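You operate a simulated robot arm through the tools that you are given. There is no shell and no other tool.

The job below is to be done with a simulated robot arm. You get a single attempt, and the scene is never put back.

## Task
Put things in order on the top of the sample bench. At the end: the silver strainer from the top of the sample bench stands where the filter stood; the filter from the top of the sample bench stands where the white tub (marked "GREEN") stood; the white tub from the top of the sample bench is on the green board; the clear yellow-rimmed cup stands where the silver strainer stood; whatever was shut is shut again. Leave all else as you found it, and nothing knocked over. Set down upright: white tub.

It is judged by the outcome, as a careful person would: the job done as asked, and still so three seconds after it is handed in. It fails if anything else is knocked over, pushed out of place, dropped, spilled or broken.

## Robot
A 7-joint arm with a two-finger parallel gripper, fixed in place. Base frame: the origin is at the foot of the arm, x ahead of it, y to its left, z up; the work surface is at about z = 0. Readings come in mm, degrees, newtons and seconds.
With the tool pointing down near the work surface it reaches from about 240 to 620 mm from the base axis. Its first joint turns from -66.0 to 66.0 degrees. Payload 2.6 kg.
The TCP is the grasp point between the finger pads, 30 mm short of the fingertips. In the tool frame z runs along the fingers and y along their closing line. The gripper opens to 94 mm. The fingers are 28 mm wide and 10 mm thick; the gripper's body (50 by 96 mm) begins 55 mm behind the TCP.
Orientation is that of the tool frame in the base frame, as [roll, pitch, yaw] about the fixed x, y, z axes, in that order (R = Rz(yaw) Ry(pitch) Rx(roll)). With the fingers straight down and closing along the base's y, the tool's x points along the base's -x, its y along +y and its z along -z.

## Interface
- The arm moves only by the tool nudge_tool. Its argument "commands" is text: rows parted by semicolons, each of 7 numbers parted by spaces: the shift along the tool's x, y, z in mm, then the turn, a rotation vector about the tool's x, y, z in degrees, then the gripper command, from -1 (shut) to 1 (fully open), values between in proportion. In form: tx ty tz ax ay az fingers; .... A call has 1 to 20 rows; each row shifts and turns the commanded pose from where the row before left it, along the tool's axes as they then stand. A row lasts 0.2 s, in which the tool goes at most 50 mm and 8.6 degrees; a call with a longer step from one row to the next is refused whole, and so is a gripper value outside its range. Where a pose cannot be reached the arm comes as near as it can. A force on the tool above 40 N (or 10 N above the force at the start of the call, whichever is more), or a blocked arm, ends the call early, and 0.2 s more pass. The fingers move at their own pace (about 72 mm/s each) and stop on an object; they squeeze with about 40 N. The grip force told is the motor's: it shows also when the fingers shut on nothing. Time passes only in rows, and 0.2 s behind the last, so rows that do not move let the fingers close. The reply holds the time, the measured pose of the TCP, the force on the tool along the base axes, the opening and the grip force, in the units named above and with some noise, with the torque about the TCP (base axes, N m) and any sound that the robot's microphone picked up, and new pictures: "pictures" is both (left out), scene, wrist or none.
- Cameras (640 x 400 px; columns grow to the right, rows downward): "scene" is fixed at [32.5, 423.9, 576.9]; the picture's right is [-0.83, -0.56, 0.00], its down [-0.26, 0.38, -0.89] and it looks along [0.50, -0.74, -0.46] (base axes); focal length 349 px, centre (320, 200). "wrist" rides on the gripper at [76, 14, -103] in the tool frame; the picture's right is [-0.18, 0.98, 0.00], its down [-0.75, -0.14, -0.64] and it looks along [-0.63, -0.12, 0.77] (tool axes); focal length 243 px, centre (320, 200). There is no depth. A picture from a camera that has moved, and an enlarged one, comes with that camera's place and axes in the base frame and with its lens.
- enlarge(camera, box): a new picture of the part [left, top, right, bottom] of that camera's present view, enlarged. The clock stands still meanwhile.
- close_job(): hands the job in; it is judged then, once.

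Places have to be worked out from the pictures, the camera data and where the tool is seen. Open the gripper and draw the arm clear of the work before you hand the job in, unless the task says otherwise.

The tools are called as a command line: name --argument value ..., lists and objects as JSON in quotes. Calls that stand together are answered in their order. nudge_tool: Moves the arm, as the interface text tells. Its arguments: {"type":"object","properties":{"commands":{"type":"string"},"pictures":{"type":"string","enum":["both","scene","wrist","none"]}},"required":["commands"]} The other tools are called the same way: enlarge (camera, box) takes an enlarged picture of a part of a camera's view; close_job () hands the job in.

At the start:

```text
time: 0.0
eef_pos: [357.2, -222.9, 308.2]
ee_rot: [-180.0, -0.1, -180.0]
force: [-0.1, 0.0, -0.7]
wrist_torque: [-0.04, 0.01, 0.0]
grip_width: 94.2
grasp_force: 0.1
```

scene: 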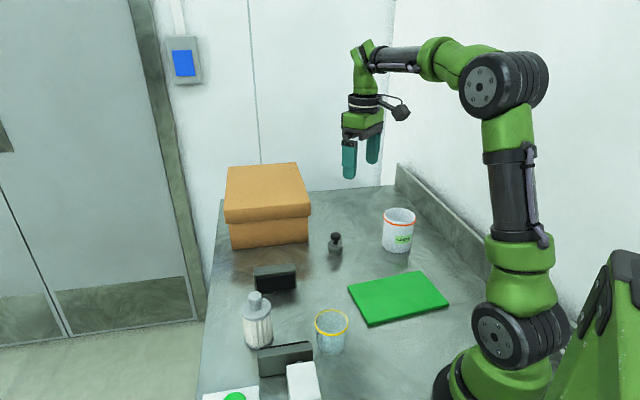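
wrist: 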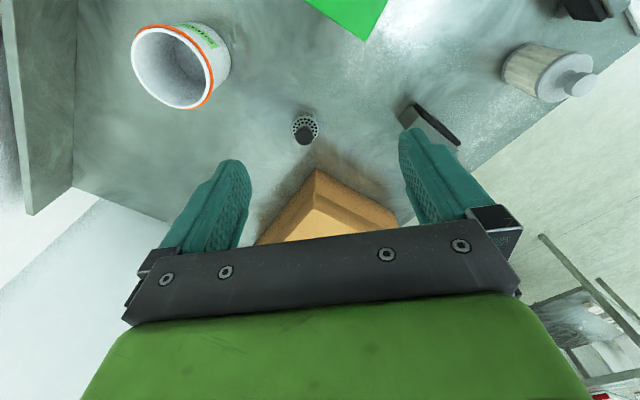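

The first pictures show a box, a small dark item (maybe the strainer), a white tub, a green board, a cup, a ribbed bottle-like filter and some dark blocks. I enlarge the views to tell what each thing is before I move.

enlarge --camera "scene" --box '[200, 150, 460, 312]'

enlarge --camera "scene" --box '[190, 250, 430, 400]'

enlarge --camera "wrist" --box '[100, 0, 420, 200]'

enlarge --camera "wrist" --box '[380, 0, 640, 162]'

```text
2.46 times, centred on (330, 231) of scene
camera zoom: at [32.5, 423.9, 576.9], right [-0.83, -0.56, 0.0], down [-0.26, 0.38, -0.89], along [0.5, -0.74, -0.46], focal length 860 px, centre (295, 124)
```

zoom: 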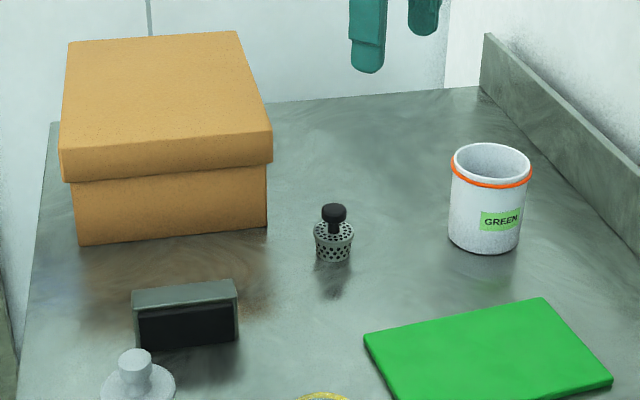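

```text
2.67 times, centred on (310, 325) of scene
camera zoom: at [32.5, 423.9, 576.9], right [-0.83, -0.56, 0.0], down [-0.26, 0.38, -0.89], along [0.5, -0.74, -0.46], focal length 932 px, centre (347, -133)
```

zoom: 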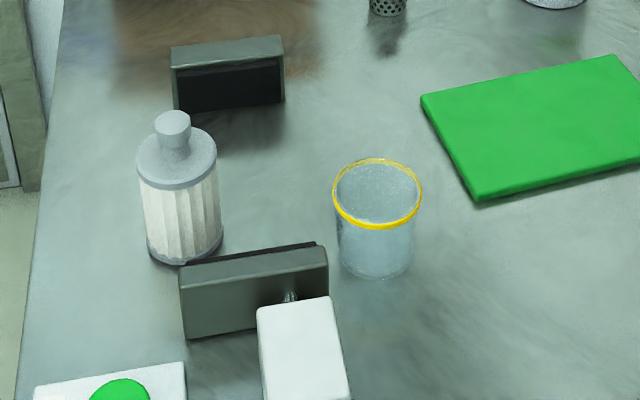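

```text
2.00 times, centred on (260, 100) of wrist
camera zoom: at [279.9, -208.1, 411.7], right [0.18, 0.98, 0.0], down [0.75, -0.14, 0.64], along [0.63, -0.12, -0.77], focal length 485 px, centre (440, 400)
```

zoom: 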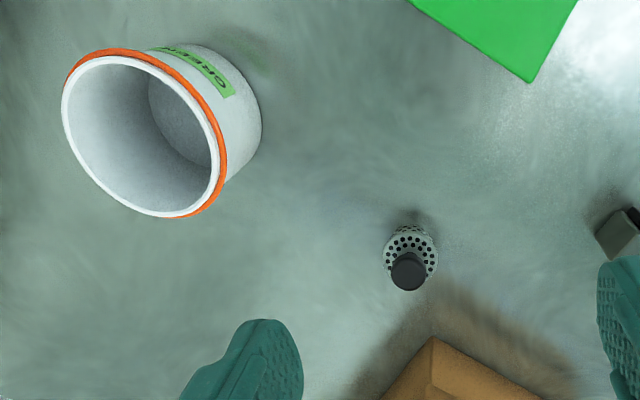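

```text
2.46 times, centred on (510, 81) of wrist
camera zoom: at [279.9, -208.1, 411.7], right [0.18, 0.98, 0.0], down [0.75, -0.14, 0.64], along [0.63, -0.12, -0.77], focal length 597 px, centre (-148, 493)
```

zoom: 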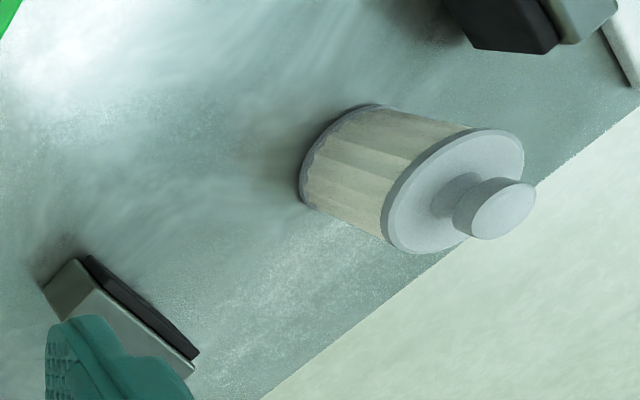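

I take the small perforated cup with the black knob at about (438,-258) as the silver strainer, and the ribbed cylinder at about (409,85) as the filter. The tub is at about (312,-383), the cup at about (283,14), and the board centre near (229,-186). I move above the tub for a closer look.

nudge_tool --commands "9 -32 18 0 0 0 1; 9 -32 18 0 0 0 1; 9 -32 18 0 0 0 1; 9 -32 18 0 0 0 1; 9 -32 16 0 0 0 1; 0 0 0 0 0 0 1" --pictures "both"

```text
time: 1.4
eef_pos: [312.2, -383.5, 221.5]
ee_rot: [180.0, 0.0, -180.0]
force: [-1.0, 0.3, 0.3]
wrist_torque: [0.0, -0.03, 0.0]
grip_width: 93.8
grasp_force: 0.1
camera wrist: at [233.9, -368.0, 324.0], right [0.18, 0.98, 0.0], down [0.75, -0.14, 0.64], along [0.63, -0.12, -0.77], focal length 243 px, centre (320, 200)
```

scene: 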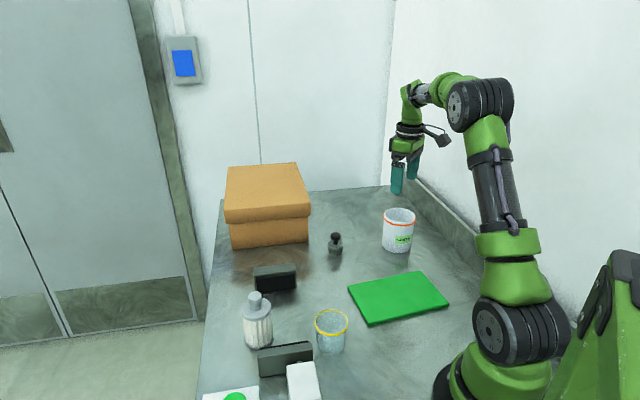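
wrist: 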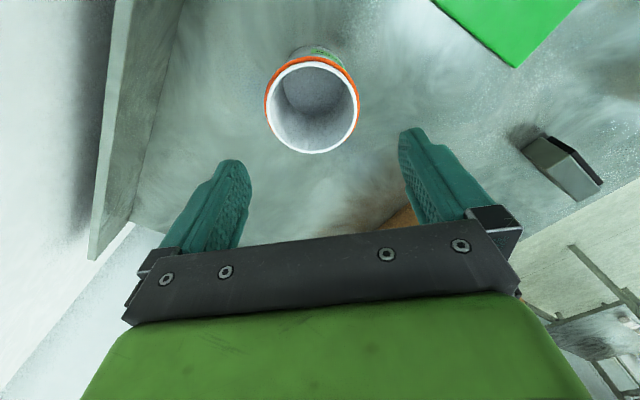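

enlarge --camera "wrist" --box '[232, 30, 392, 170]'

enlarge --camera "scene" --box '[360, 130, 460, 270]'

```text
2.86 times, centred on (312, 100) of wrist
camera zoom: at [233.9, -368.0, 324.0], right [0.18, 0.98, 0.0], down [0.75, -0.14, 0.64], along [0.63, -0.12, -0.77], focal length 693 px, centre (343, 486)
```

zoom: 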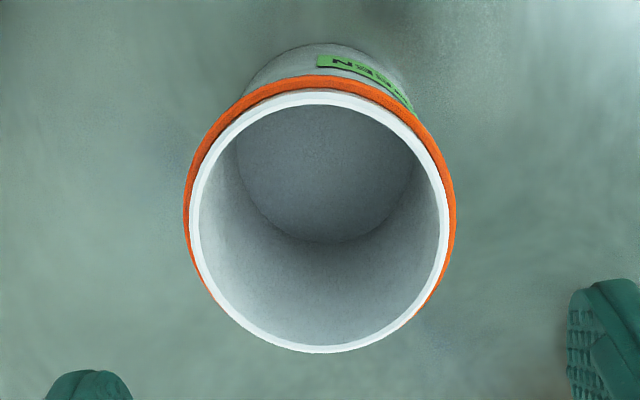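

```text
2.86 times, centred on (410, 200) of scene
camera zoom: at [32.5, 423.9, 576.9], right [-0.83, -0.56, 0.0], down [-0.26, 0.38, -0.89], along [0.5, -0.74, -0.46], focal length 998 px, centre (63, 200)
```

zoom: 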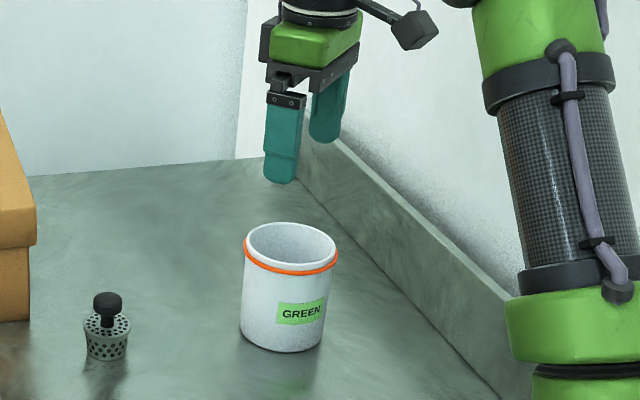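

The tub body is about 84 mm across, but the orange band brings it to about 91 mm. That leaves too little room for a full-span grip, so I'll grip its -y wall with one finger inside. I put the tub centre at about (314,-388) with the lip at z≈98. I narrow the opening and hover over that wall.

nudge_tool --commands "-0.9 -22.5 0 0 0 0 -0.06; -0.9 -22.5 0 0 0 0 -0.06; 0 0 36 0 0 0 -0.06; 0 0 33 0 0 0 -0.06; 0 0 0 0 0 0 -0.06; 0 0 0 0 0 0 -0.06" --pictures "both"

```text
time: 2.8
eef_pos: [314.0, -427.8, 151.6]
ee_rot: [180.0, 0.0, 180.0]
force: [0.0, -0.3, -0.5]
wrist_torque: [0.0, 0.01, 0.02]
grip_width: 44.3
grasp_force: 0.1
camera wrist: at [236.5, -412.2, 254.6], right [0.18, 0.98, 0.0], down [0.75, -0.14, 0.64], along [0.63, -0.12, -0.77], focal length 243 px, centre (320, 200)
```

scene: 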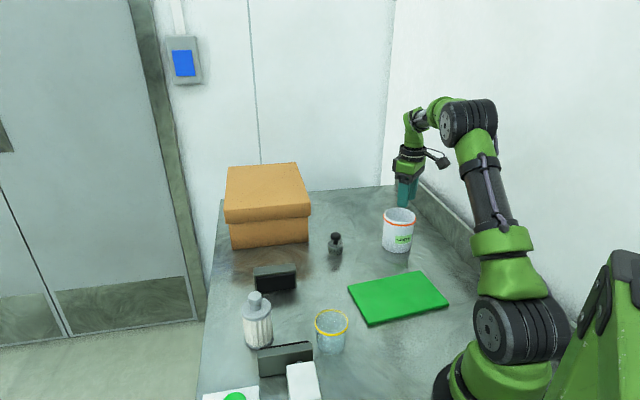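
wrist: 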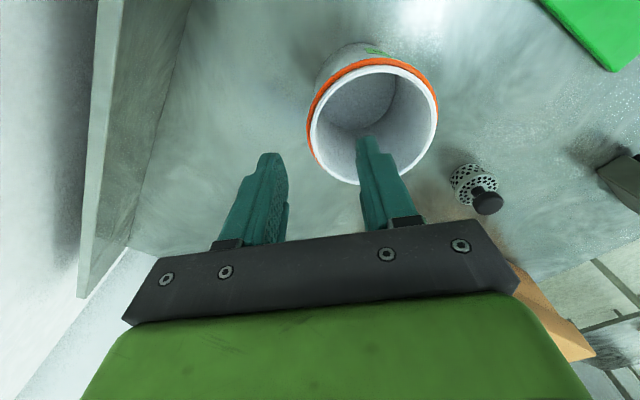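

The tub centre checks out at (314,-389), so its -y wall sits between the fingers. I lower to z≈78 before closing.

nudge_tool --commands "0 -1 25 0 0 0 -0.06; 0 0 25 0 0 0 -0.06; 0 0 12 0 0 0 -0.06; 0 0 11 0 0 0 -0.06; 0 0 0 0 0 0 -0.06" --pictures "both"

```text
time: 4.0
eef_pos: [314.5, -429.2, 79.8]
ee_rot: [-180.0, 0.0, 180.0]
force: [0.3, 0.5, -0.8]
wrist_torque: [-0.04, 0.05, 0.01]
grip_width: 44.3
grasp_force: 0.0
camera wrist: at [236.9, -414.1, 182.0], right [0.18, 0.98, 0.0], down [0.75, -0.14, 0.64], along [0.63, -0.12, -0.77], focal length 243 px, centre (320, 200)
```

scene: 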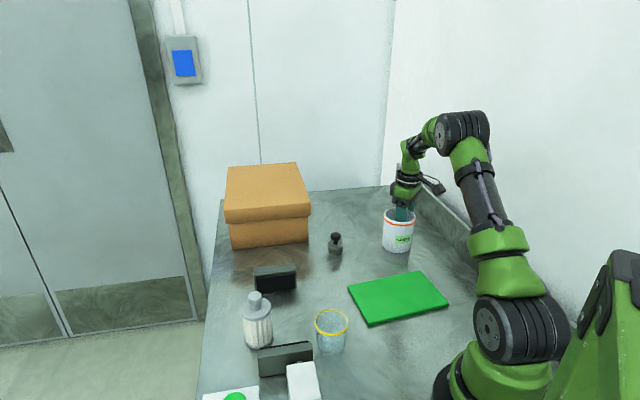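
wrist: 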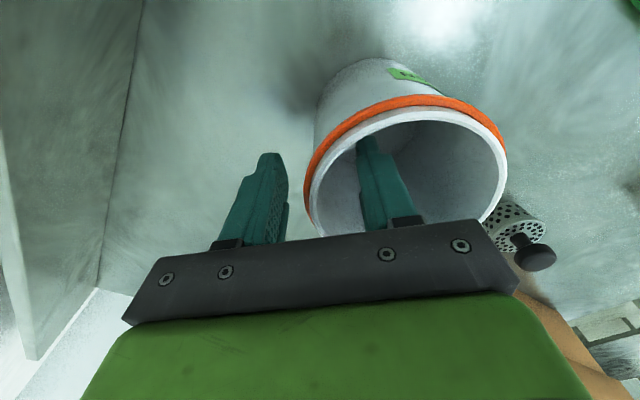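

One finger is inside the tub and one outside, with the wall midway between them. I close the gripper in place.

nudge_tool --commands "0 0 0 0 0 0 -0.4; 0 0 0 0 0 0 -0.7; 0 0 0 0 0 0 -1; 0 0 0 0 0 0 -1; 0 0 0 0 0 0 -1" --pictures "both"

```text
time: 5.2
eef_pos: [314.4, -430.0, 79.8]
ee_rot: [180.0, 0.0, 179.9]
force: [-0.2, 0.6, -0.6]
wrist_torque: [0.02, -0.05, -0.01]
grip_width: 9.2
grasp_force: 39.7
camera wrist: at [237.0, -414.0, 182.3], right [0.18, 0.98, 0.0], down [0.75, -0.14, 0.64], along [0.63, -0.12, -0.77], focal length 243 px, centre (320, 200)
```

scene: 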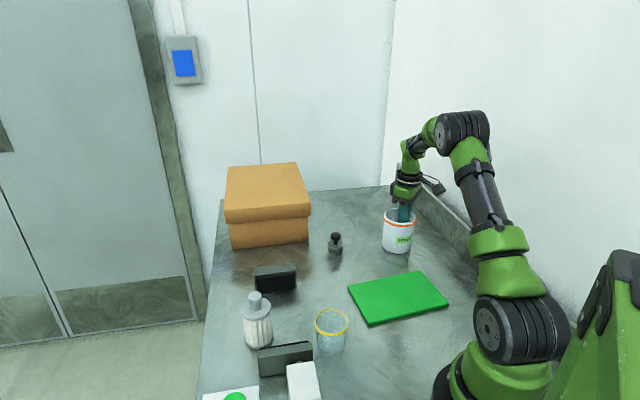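
wrist: 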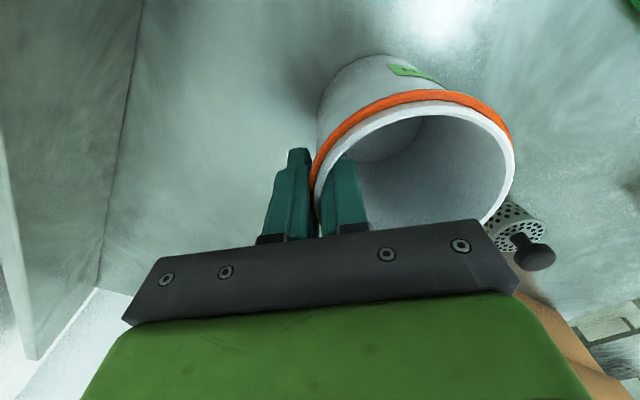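

The grip holds on the wall at 9.2 mm and about 40 N. I lift slowly and check that the tub stays level.

nudge_tool --commands "0 0 -5 0 0 0 -1; 0 0 -10 0 0 0 -1; 0 0 -15 0 0 0 -1; 0 0 -20 0 0 0 -1; 0 0 0 0 0 0 -1" --pictures "both"

```text
time: 6.4
eef_pos: [313.4, -429.7, 130.1]
ee_rot: [180.0, 0.0, -180.0]
force: [0.1, 0.1, -0.1]
wrist_torque: [0.01, 0.02, -0.01]
grip_width: 9.2
grasp_force: 40.2
camera wrist: at [237.3, -414.1, 232.2], right [0.18, 0.98, 0.0], down [0.75, -0.14, 0.64], along [0.63, -0.12, -0.77], focal length 243 px, centre (320, 200)
```

scene: 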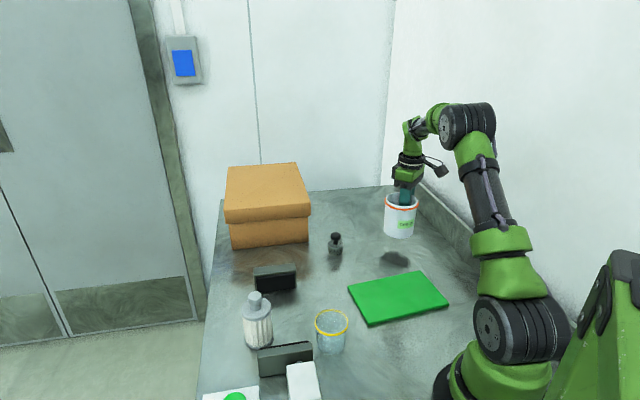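
wrist: 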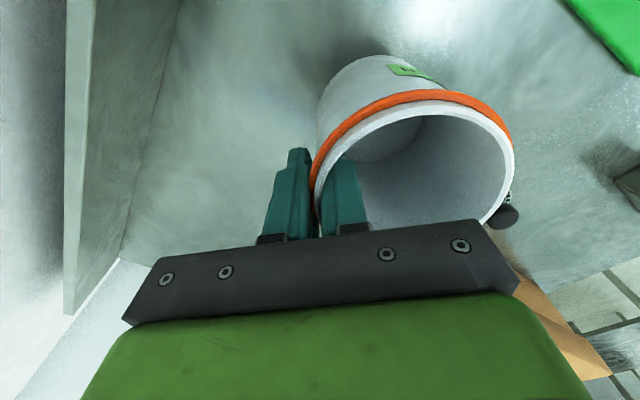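

The tub lifted cleanly and is level. I carry it toward the board centre, aiming the tub's centre at about (231,-188), which puts the TCP at about (231,-229).

nudge_tool --commands "5 12.6 0 0 0 0 -1; 10.3 25.1 0 0 0 0 -1; 10.3 25.1 0 0 0 0 -1; 10.3 25.1 0 0 0 0 -1; 10.3 25.1 0 0 0 0 -1; 10.3 25.1 0 0 0 0 -1; 10.3 25.1 0 0 0 0 -1; 10.3 25.1 0 0 0 0 -1; 5.3 12.5 0 0 0 0 -1; 0 0 0 0 0 0 -1" --pictures "both"

```text
time: 8.6
eef_pos: [230.7, -229.3, 129.1]
ee_rot: [-180.0, 0.0, 180.0]
force: [-0.4, -0.2, 0.7]
wrist_torque: [-0.05, -0.01, 0.01]
grip_width: 9.3
grasp_force: 40.1
camera wrist: at [153.6, -213.9, 231.6], right [0.18, 0.98, 0.0], down [0.75, -0.14, 0.64], along [0.63, -0.12, -0.77], focal length 243 px, centre (320, 200)
```

scene: 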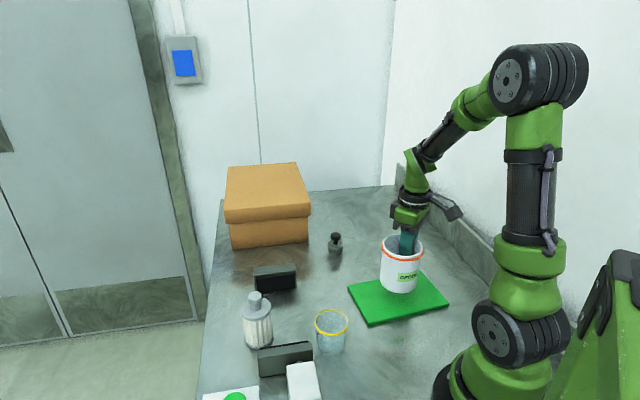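
wrist: 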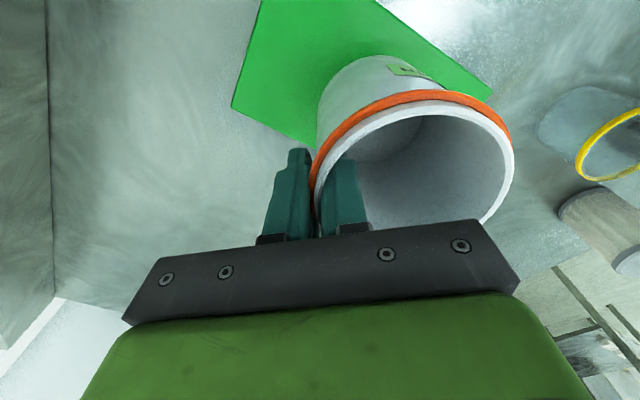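

The tub hangs level over the middle of the board with its bottom about 49 mm up. I lower most of the way and then look again.

nudge_tool --commands "0 0 12 0 0 0 -1; 0 0 12 0 0 0 -1; 0 0 6 0 0 0 -1; 0 0 3 0 0 0 -1; 0 0 0 0 0 0 -1" --pictures "scene"

enlarge --camera "scene" --box '[340, 220, 460, 330]'

```text
time: 9.8
eef_pos: [230.9, -228.7, 95.4]
ee_rot: [179.9, 0.1, -180.0]
force: [-0.1, -0.1, -1.1]
wrist_torque: [-0.02, -0.01, 0.0]
grip_width: 9.5
grasp_force: 40.2
```

scene: 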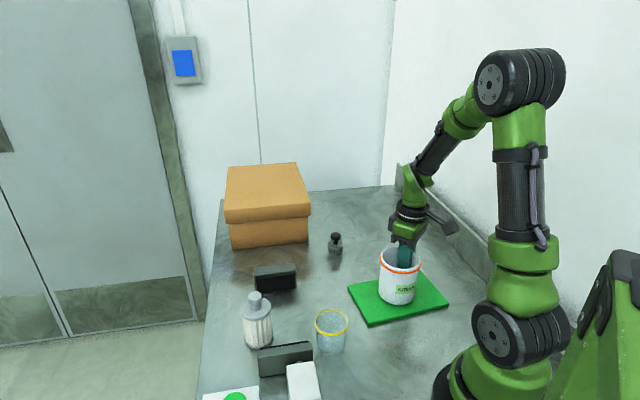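

```text
3.64 times, centred on (400, 275) of scene
camera zoom: at [32.5, 423.9, 576.9], right [-0.83, -0.56, 0.0], down [-0.26, 0.38, -0.89], along [0.5, -0.74, -0.46], focal length 1270 px, centre (29, -73)
```

zoom: 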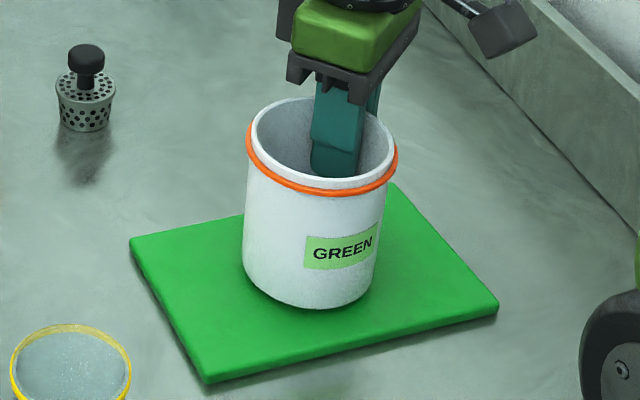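

The tub bottom is at about z=15 over the board. I ease down in 1 mm steps and watch the force for contact.

nudge_tool --commands "0 0 1 0 0 0 -1; 0 0 1 0 0 0 -1; 0 0 1 0 0 0 -1; 0 0 0 0 0 0 -1" --pictures "none"

```text
time: 10.8
eef_pos: [231.3, -228.4, 94.0]
ee_rot: [-180.0, 0.0, -180.0]
force: [0.6, 0.4, 0.2]
wrist_torque: [-0.01, 0.01, 0.01]
grip_width: 9.4
grasp_force: 40.2
```

No clear contact yet, so I continue down in small steps.

nudge_tool --commands "0 0 1 0 0 0 -1; 0 0 1 0 0 0 -1; 0 0 0 0 0 0 -1" --pictures "none"

enlarge --camera "scene" --box '[340, 220, 460, 330]'

```text
time: 11.6
eef_pos: [231.9, -227.6, 91.2]
ee_rot: [180.0, 0.0, -180.0]
force: [1.0, 0.5, -0.3]
wrist_torque: [-0.05, 0.02, -0.01]
grip_width: 9.3
grasp_force: 39.7
```

```text
3.64 times, centred on (400, 275) of scene
camera zoom: at [32.5, 423.9, 576.9], right [-0.83, -0.56, 0.0], down [-0.26, 0.38, -0.89], along [0.5, -0.74, -0.46], focal length 1270 px, centre (29, -73)
```

zoom: 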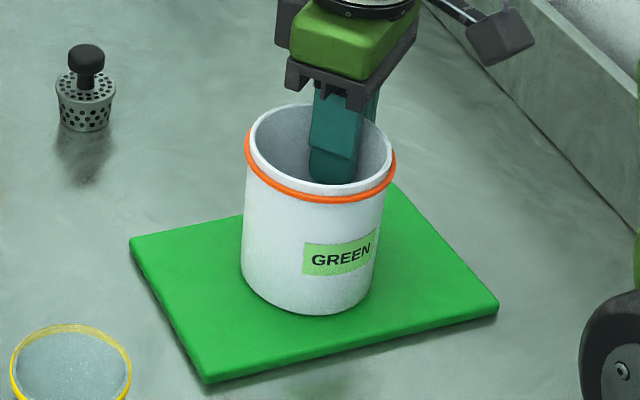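

Still no contact force, so I keep easing down.

nudge_tool --commands "0 0 1 0 0 0 -1; 0 0 0 0 0 0 -1" --pictures "none"

nudge_tool --commands "0 0 1 0 0 0 -1; 0 0 0 0 0 0 -1" --pictures "none"

```text
time: 12.2
eef_pos: [232.2, -229.4, 89.9]
ee_rot: [-180.0, -0.1, -180.0]
force: [0.6, 0.1, 1.0]
wrist_torque: [0.03, 0.0, -0.02]
grip_width: 9.1
grasp_force: 40.3
```

```text
time: 12.8
eef_pos: [232.1, -229.5, 89.7]
ee_rot: [-179.9, 0.1, -179.9]
force: [-1.0, -2.7, 7.5]
wrist_torque: [0.16, 0.18, 0.06]
grip_width: 9.1
grasp_force: 39.4
```

The force jumped to 7.5 N upward, so the tub rests on the board. I open partway with the inner finger kept inside the tub, then rise.

nudge_tool --commands "0 0 0 0 0 0 -0.75; 0 0 0 0 0 0 -0.4; 0 0 0 0 0 0 -0.06; 0 0 0 0 0 0 -0.06" --pictures "both"

```text
time: 13.8
eef_pos: [231.6, -228.1, 89.6]
ee_rot: [180.0, 0.0, 180.0]
force: [-0.2, -0.5, -0.2]
wrist_torque: [-0.01, 0.02, 0.02]
grip_width: 44.4
grasp_force: 0.1
camera wrist: at [154.7, -213.3, 191.7], right [0.18, 0.98, 0.0], down [0.75, -0.14, 0.64], along [0.63, -0.12, -0.77], focal length 243 px, centre (320, 200)
```

scene: 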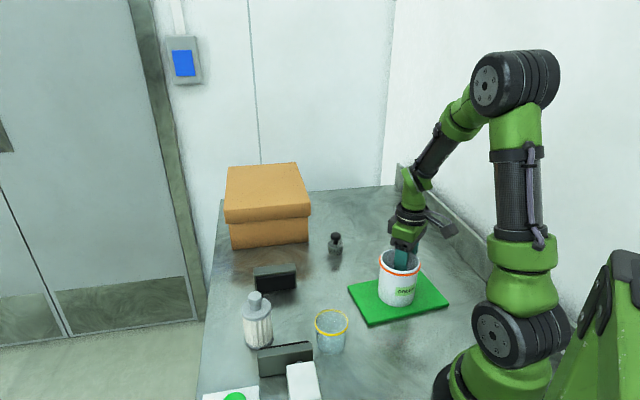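
wrist: 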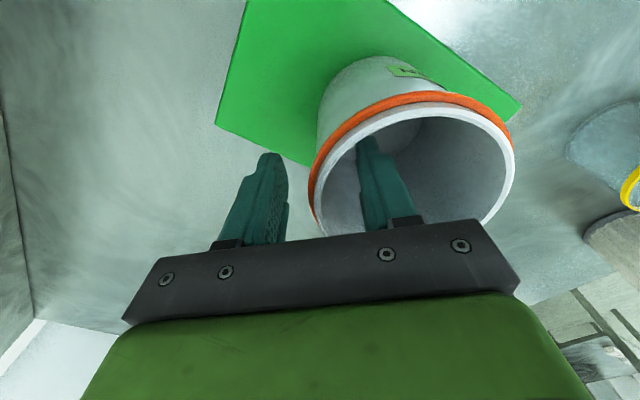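

The tub stands upright on the board. I rise straight out of it, then travel high to above the filter at about (409,85) and open the gripper on the way.

nudge_tool --commands "0 0 -10 0 0 0 -0.06; 0 0 -30 0 0 0 -0.06; 0 0 -40 0 0 0 -0.06; 0 0 -40 0 0 0 -0.06; 0 0 -35 0 0 0 -0.06; -19.7 34.8 0 0 0 0 0.3; -19.7 34.8 0 0 0 0 1; -19.7 34.8 0 0 0 0 1; -19.7 34.8 0 0 0 0 1; -19.7 34.8 0 0 0 0 1; -19.7 34.8 0 0 0 0 1; -19.7 34.8 0 0 0 0 1; -19.7 34.8 0 0 0 0 1; -19.7 34.8 0 0 0 0 1; 0 0 0 0 0 0 1" --pictures "both"

enlarge --camera "wrist" --box '[220, 0, 500, 180]'

enlarge --camera "scene" --box '[190, 250, 430, 400]'

```text
time: 17.0
eef_pos: [409.4, 84.1, 243.7]
ee_rot: [-180.0, 0.0, 180.0]
force: [0.7, 0.6, 0.4]
wrist_torque: [-0.01, 0.0, -0.02]
grip_width: 93.6
grasp_force: 0.1
camera wrist: at [331.5, 99.3, 346.6], right [0.18, 0.98, 0.0], down [0.75, -0.14, 0.64], along [0.63, -0.12, -0.77], focal length 243 px, centre (320, 200)
```

scene: 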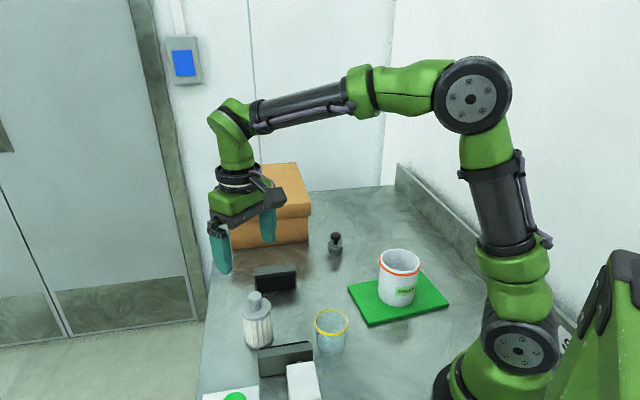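
wrist: 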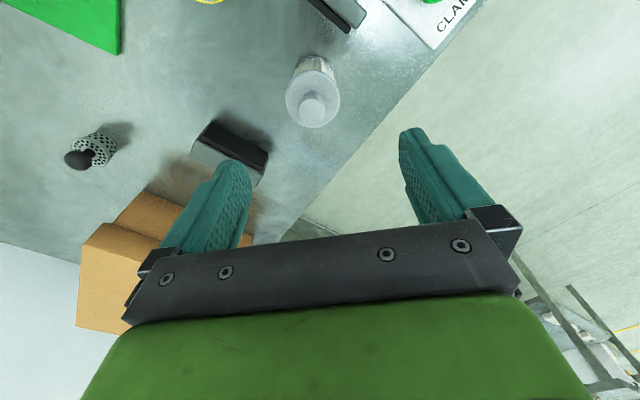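

```text
2.22 times, centred on (360, 90) of wrist
camera zoom: at [331.5, 99.3, 346.6], right [0.18, 0.98, 0.0], down [0.75, -0.14, 0.64], along [0.63, -0.12, -0.77], focal length 539 px, centre (231, 444)
```

zoom: 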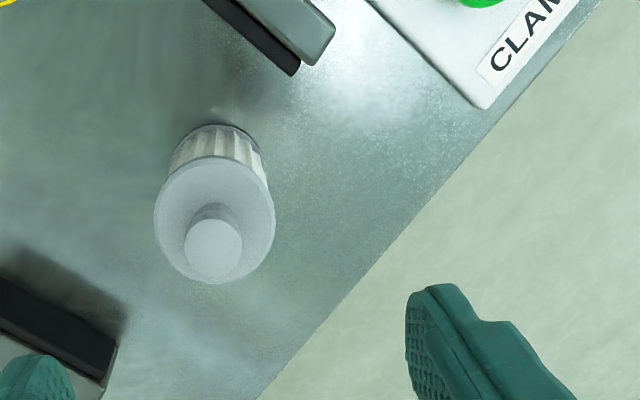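

```text
2.67 times, centred on (310, 325) of scene
camera zoom: at [32.5, 423.9, 576.9], right [-0.83, -0.56, 0.0], down [-0.26, 0.38, -0.89], along [0.5, -0.74, -0.46], focal length 932 px, centre (347, -133)
```

zoom: 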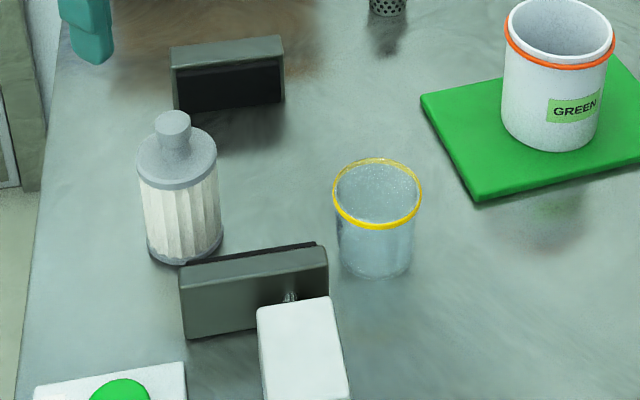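

The filter's centre comes out at about (413,77) from both cameras, with its flange at z≈82 and knob top at about 116. The nearby blocks are clamp jaws with a CLAMP button, which I'll stay clear of. I descend partway and check alignment.

nudge_tool --commands "-3.6 -7 20 0 0 0 1; 0 0 35 0 0 0 1; 0 0 33 0 0 0 1; 0 0 0 0 0 0 1" --pictures "both"

enlarge --camera "wrist" --box '[180, 0, 500, 200]'

enlarge --camera "scene" --box '[190, 250, 350, 400]'

```text
time: 18.0
eef_pos: [413.0, 76.4, 155.2]
ee_rot: [180.0, 0.1, 180.0]
force: [0.4, 0.6, 0.5]
wrist_torque: [0.0, 0.03, 0.01]
grip_width: 94.2
grasp_force: 0.1
camera wrist: at [335.2, 92.2, 258.3], right [0.18, 0.98, 0.0], down [0.75, -0.14, 0.64], along [0.63, -0.12, -0.77], focal length 243 px, centre (320, 200)
```

scene: 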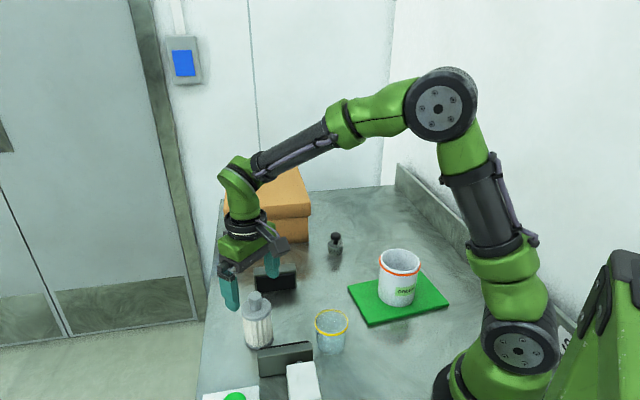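
wrist: 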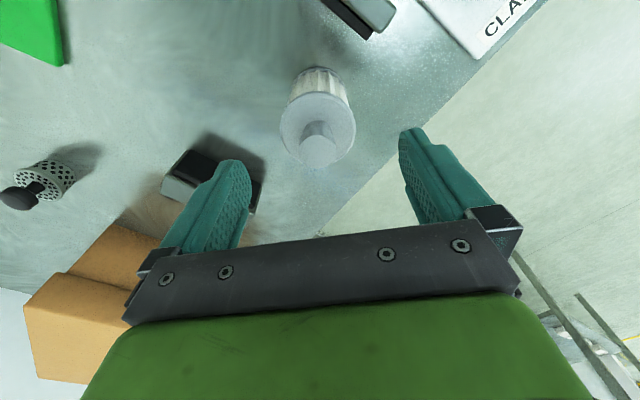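

```text
2.00 times, centred on (340, 100) of wrist
camera zoom: at [335.2, 92.2, 258.3], right [0.18, 0.98, 0.0], down [0.75, -0.14, 0.64], along [0.63, -0.12, -0.77], focal length 485 px, centre (280, 400)
```

zoom: 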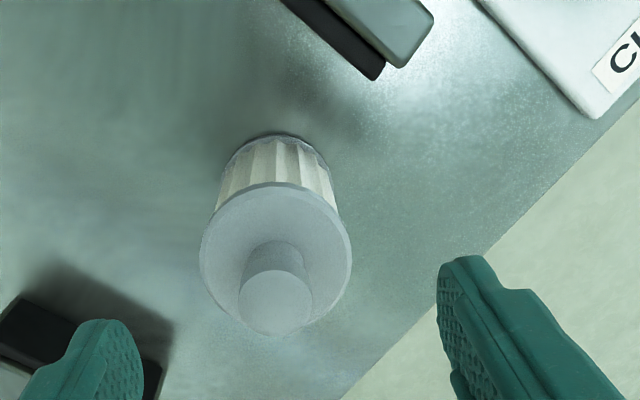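

```text
2.67 times, centred on (270, 325) of scene
camera zoom: at [32.5, 423.9, 576.9], right [-0.83, -0.56, 0.0], down [-0.26, 0.38, -0.89], along [0.5, -0.74, -0.46], focal length 932 px, centre (453, -133)
```

zoom: 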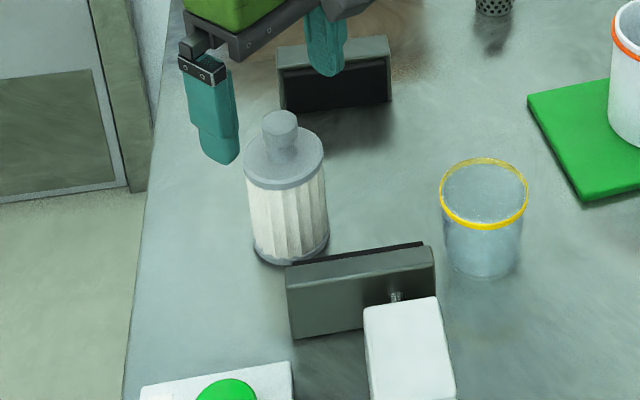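

The filter is centred between the fingers to within a couple of mm. I go down to z≈68, which keeps the gripper body above the knob.

nudge_tool --commands "0 0 30 0 0 0 1; 0 0 30 0 0 0 1; 0 0 17 0 0 0 1; 0 0 9 0 0 0 1; 0 0 0 0 0 0 1" --pictures "both"

```text
time: 19.2
eef_pos: [412.3, 78.6, 70.0]
ee_rot: [-179.9, 0.0, 179.9]
force: [1.2, -0.5, -0.1]
wrist_torque: [0.01, -0.03, 0.03]
grip_width: 94.0
grasp_force: 0.1
camera wrist: at [335.1, 93.1, 172.7], right [0.18, 0.98, 0.0], down [0.75, -0.14, 0.64], along [0.63, -0.12, -0.77], focal length 243 px, centre (320, 200)
```

scene: 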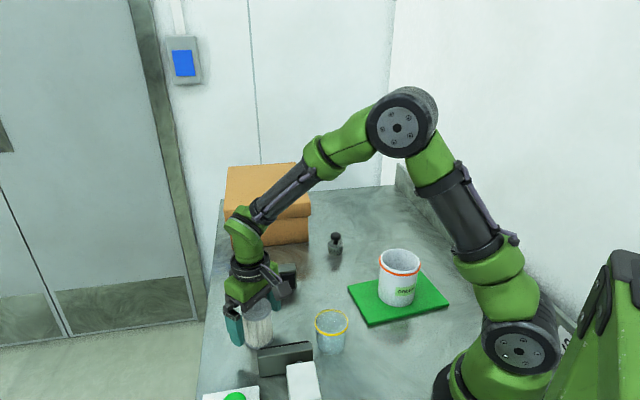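
wrist: 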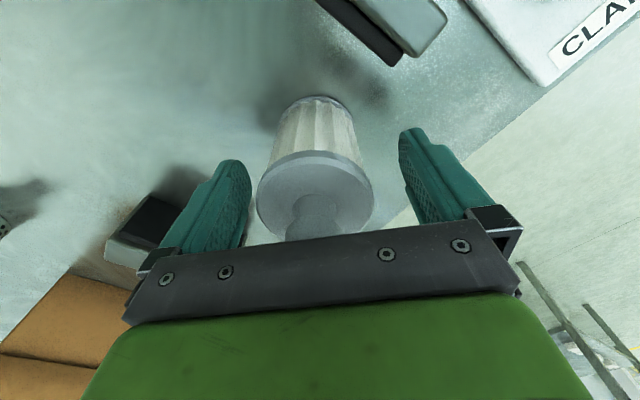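

The fingers straddle the filter body and the knob clears the palm. I close on it.

nudge_tool --commands "0 0 0 0 0 0 0.5; 0 0 0 0 0 0 0; 0 0 0 0 0 0 -1; 0 0 0 0 0 0 -1; 0 0 0 0 0 0 -1" --pictures "wrist"

```text
time: 20.4
eef_pos: [412.4, 79.0, 70.6]
ee_rot: [180.0, 0.0, 180.0]
force: [0.2, 0.0, -0.4]
wrist_torque: [-0.01, -0.04, 0.02]
grip_width: 57.3
grasp_force: 39.4
camera wrist: at [335.2, 93.0, 173.0], right [0.18, 0.98, 0.0], down [0.75, -0.14, 0.64], along [0.63, -0.12, -0.77], focal length 243 px, centre (320, 200)
```

wrist: 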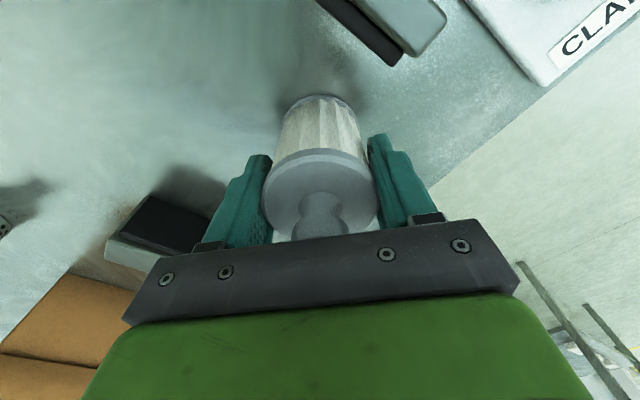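

The grip is firm at 57 mm and 39 N. I lift straight up and check the hold before travelling.

nudge_tool --commands "0 0 -8 0 0 0 -1; 0 0 -20 0 0 0 -1; 0 0 -35 0 0 0 -1; 0 0 -35 0 0 0 -1; 0 0 -32 0 0 0 -1; 0 0 0 0 0 0 -1" --pictures "both"

```text
time: 21.8
eef_pos: [412.5, 78.6, 200.0]
ee_rot: [-180.0, 0.0, -180.0]
force: [0.1, 1.4, -0.8]
wrist_torque: [0.01, 0.02, 0.03]
grip_width: 57.4
grasp_force: 40.2
camera wrist: at [335.0, 93.5, 302.6], right [0.18, 0.98, 0.0], down [0.75, -0.14, 0.64], along [0.63, -0.12, -0.77], focal length 243 px, centre (320, 200)
```

scene: 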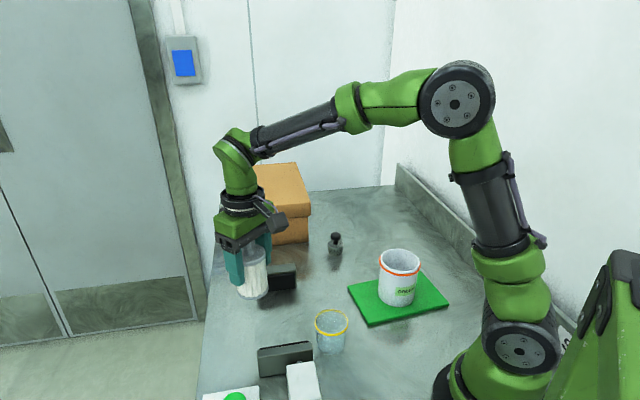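
wrist: 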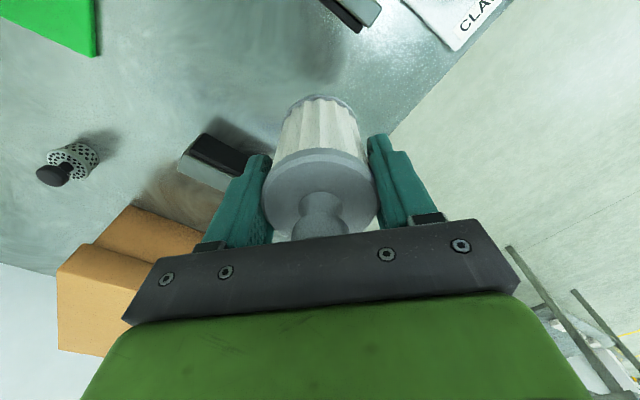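

The filter is held upright with its bottom about 130 mm up. I carry it to the tub's old place at about (313.5,-389), clear of the tub and strainer.

nudge_tool --commands "3.5 -17 0 0 0 0 -1; 7.6 -36 0 0 0 0 -1; 8 -38 0 0 0 0 -1; 8 -38 0 0 0 0 -1; 8 -38 0 0 0 0 -1; 8 -38 0 0 0 0 -1; 8 -38 0 0 0 0 -1; 8 -38 0 0 0 0 -1; 8 -38 0 0 0 0 -1; 8 -38 0 0 0 0 -1; 8 -38 0 0 0 0 -1; 8 -36 0 0 0 0 -1; 6 -24 0 0 0 0 -1; 2 -12.5 0 0 0 0 -1; 0 0 0 0 0 0 -1" --pictures "both"

```text
time: 25.0
eef_pos: [313.2, -390.0, 200.7]
ee_rot: [180.0, 0.0, -179.9]
force: [-0.4, -0.3, -1.4]
wrist_torque: [-0.04, 0.0, -0.02]
grip_width: 57.2
grasp_force: 39.7
camera wrist: at [236.3, -374.3, 303.1], right [0.18, 0.98, 0.0], down [0.75, -0.14, 0.64], along [0.63, -0.12, -0.77], focal length 243 px, centre (320, 200)
```

scene: 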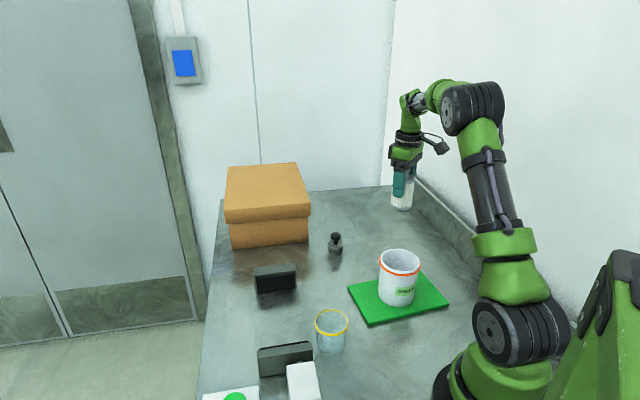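
wrist: 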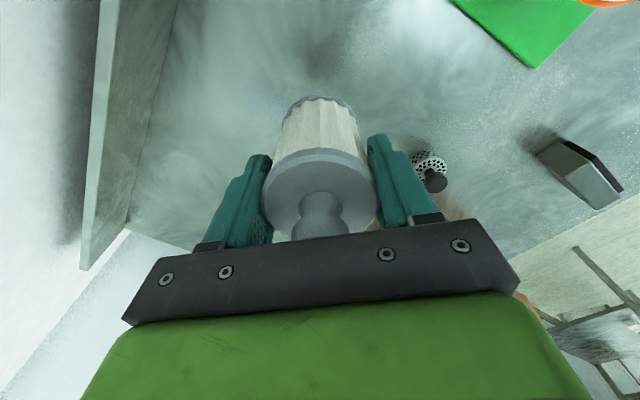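

The filter is over the spot. I lower 124 mm of the 130 mm I lifted it, then feel for contact in small steps.

nudge_tool --commands "0 0 30 0 0 0 -1; 0 0 35 0 0 0 -1; 0 0 30 0 0 0 -1; 0 0 18 0 0 0 -1; 0 0 8 0 0 0 -1; 0 0 3 0 0 0 -1; 0 0 0 0 0 0 -1" --pictures "none"

nudge_tool --commands "0 0 1 0 0 0 -1; 0 0 1 0 0 0 -1; 0 0 1 0 0 0 -1; 0 0 1 0 0 0 -1; 0 0 0 0 0 0 -1" --pictures "scene"

```text
time: 26.6
eef_pos: [313.0, -389.7, 76.1]
ee_rot: [180.0, 0.0, 179.9]
force: [0.4, 0.7, 0.0]
wrist_torque: [-0.02, -0.02, 0.02]
grip_width: 57.1
grasp_force: 40.1
```

```text
time: 27.8
eef_pos: [312.9, -389.5, 72.5]
ee_rot: [180.0, 0.0, -179.9]
force: [-0.7, 0.2, -1.6]
wrist_torque: [-0.01, 0.04, -0.01]
grip_width: 57.5
grasp_force: 39.6
```

scene: 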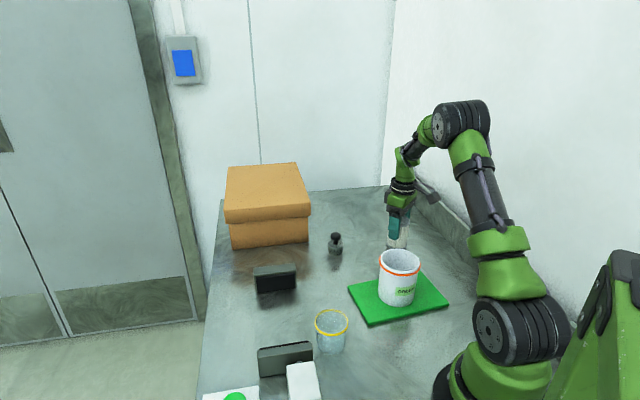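

No contact yet at z≈72.5, so I continue in single mm steps.

nudge_tool --commands "0 0 1 0 0 0 -1; 0 0 0 0 0 0 -1" --pictures "none"

nudge_tool --commands "0 0 1 0 0 0 -1; 0 0 0 0 0 0 -1" --pictures "none"

```text
time: 28.4
eef_pos: [313.1, -389.9, 71.2]
ee_rot: [180.0, -0.1, 179.9]
force: [-0.4, 0.2, -1.0]
wrist_torque: [0.02, -0.01, 0.04]
grip_width: 57.1
grasp_force: 39.6
```

```text
time: 29.0
eef_pos: [313.2, -390.1, 70.5]
ee_rot: [179.9, 0.0, 180.0]
force: [-1.1, 1.4, 5.3]
wrist_torque: [0.11, 0.19, -0.03]
grip_width: 57.1
grasp_force: 40.0
```

Contact shows as 5.3 N, so the filter is standing on the bench. I open the gripper and look.

nudge_tool --commands "0 0 0 0 0 0 0.3; 0 0 0 0 0 0 0.6; 0 0 0 0 0 0 1; 0 0 0 0 0 0 1; 0 0 0 0 0 0 1" --pictures "both"

```text
time: 30.2
eef_pos: [313.9, -390.0, 69.8]
ee_rot: [179.9, -0.1, 180.0]
force: [0.3, 0.6, -0.6]
wrist_torque: [-0.04, 0.0, 0.03]
grip_width: 93.7
grasp_force: 0.0
camera wrist: at [235.9, -374.8, 172.6], right [0.18, 0.98, 0.0], down [0.75, -0.14, 0.64], along [0.63, -0.12, -0.77], focal length 243 px, centre (320, 200)
```

scene: 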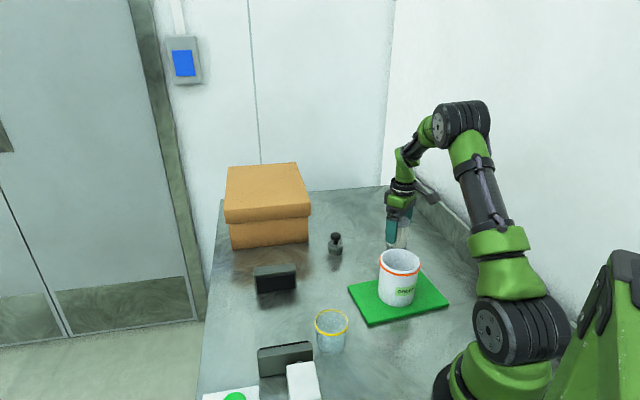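
wrist: 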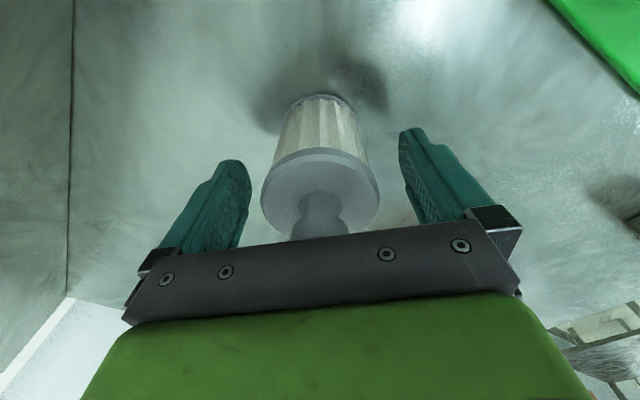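

The filter stands upright where the tub was. I rise clear of the knob and go above the strainer at about (438,-258) for a close look.

nudge_tool --commands "0 0 -15 0 0 0 1; 0 0 -35 0 0 0 1; 0 0 -45 0 0 0 1; 0 0 -45 0 0 0 1; -24.8 26.4 0 0 0 0 1; -24.8 26.4 0 0 0 0 1; -24.8 26.4 0 0 0 0 1; -24.8 26.4 0 0 0 0 1; -24.8 26.4 0 0 0 0 1; 0 0 20 0 0 0 1; 0 0 0 0 0 0 1" --pictures "both"

enlarge --camera "wrist" --box '[240, 30, 400, 150]'

enlarge --camera "scene" --box '[290, 200, 390, 270]'

enlarge --camera "scene" --box '[360, 180, 460, 320]'

```text
time: 32.6
eef_pos: [437.9, -257.8, 189.6]
ee_rot: [-180.0, 0.0, -179.9]
force: [0.1, 0.3, 0.0]
wrist_torque: [0.0, -0.02, -0.03]
grip_width: 93.9
grasp_force: 0.1
camera wrist: at [359.6, -242.6, 292.4], right [0.18, 0.98, 0.0], down [0.75, -0.14, 0.64], along [0.63, -0.12, -0.77], focal length 243 px, centre (320, 200)
```

scene: 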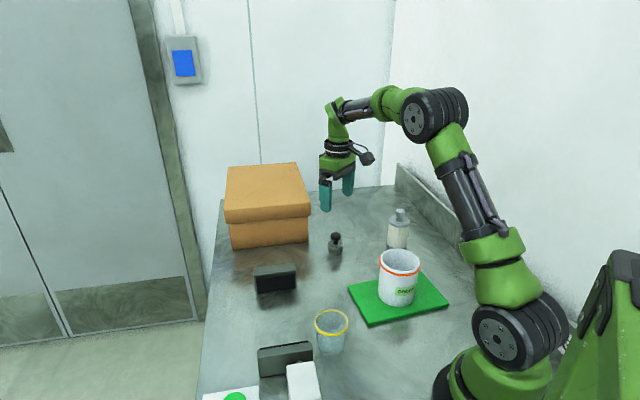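
wrist: 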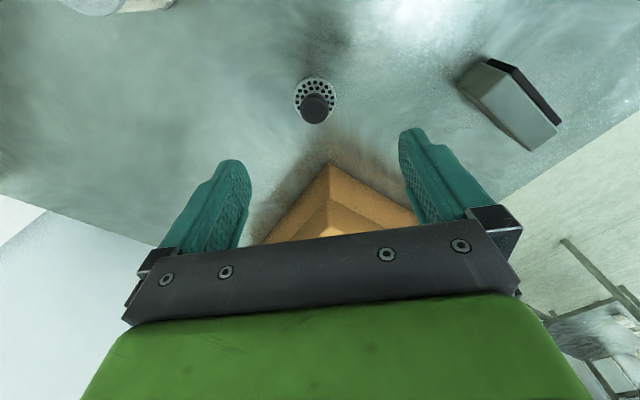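

```text
3.33 times, centred on (320, 90) of wrist
camera zoom: at [359.6, -242.6, 292.4], right [0.18, 0.98, 0.0], down [0.75, -0.14, 0.64], along [0.63, -0.12, -0.77], focal length 809 px, centre (320, 567)
```

zoom: 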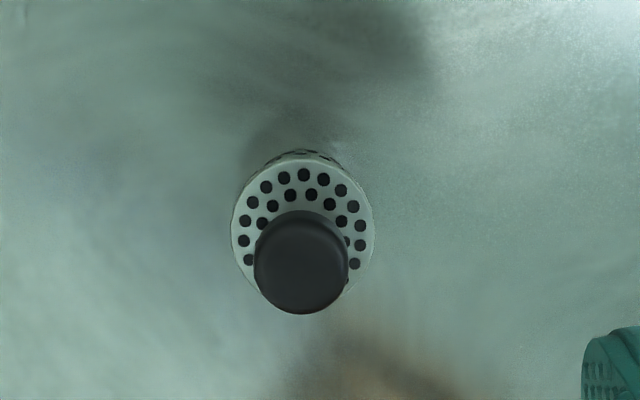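

```text
5.71 times, centred on (340, 235) of scene
camera zoom: at [32.5, 423.9, 576.9], right [-0.83, -0.56, 0.0], down [-0.26, 0.38, -0.89], along [0.5, -0.74, -0.46], focal length 1996 px, centre (206, 0)
```

zoom: 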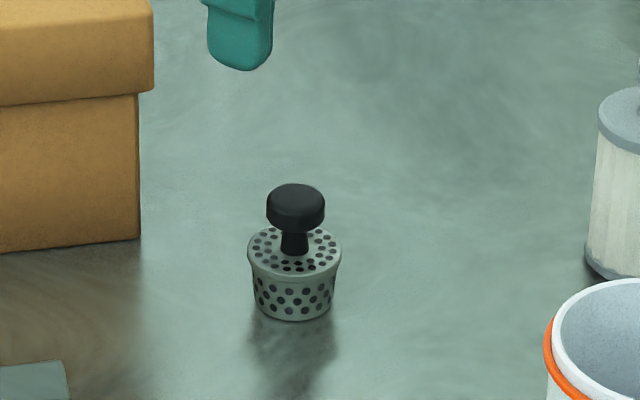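

```text
2.86 times, centred on (410, 250) of scene
camera zoom: at [32.5, 423.9, 576.9], right [-0.83, -0.56, 0.0], down [-0.26, 0.38, -0.89], along [0.5, -0.74, -0.46], focal length 998 px, centre (63, 57)
```

zoom: 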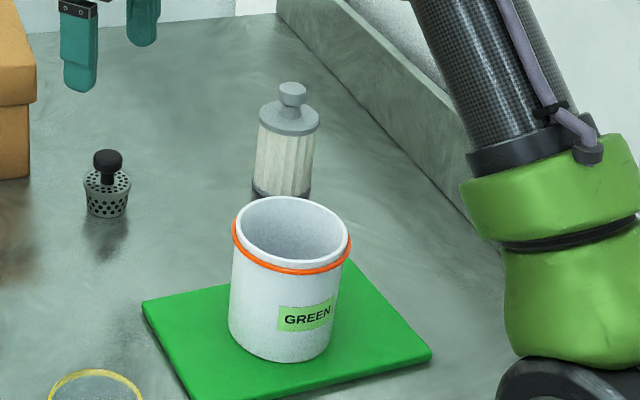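

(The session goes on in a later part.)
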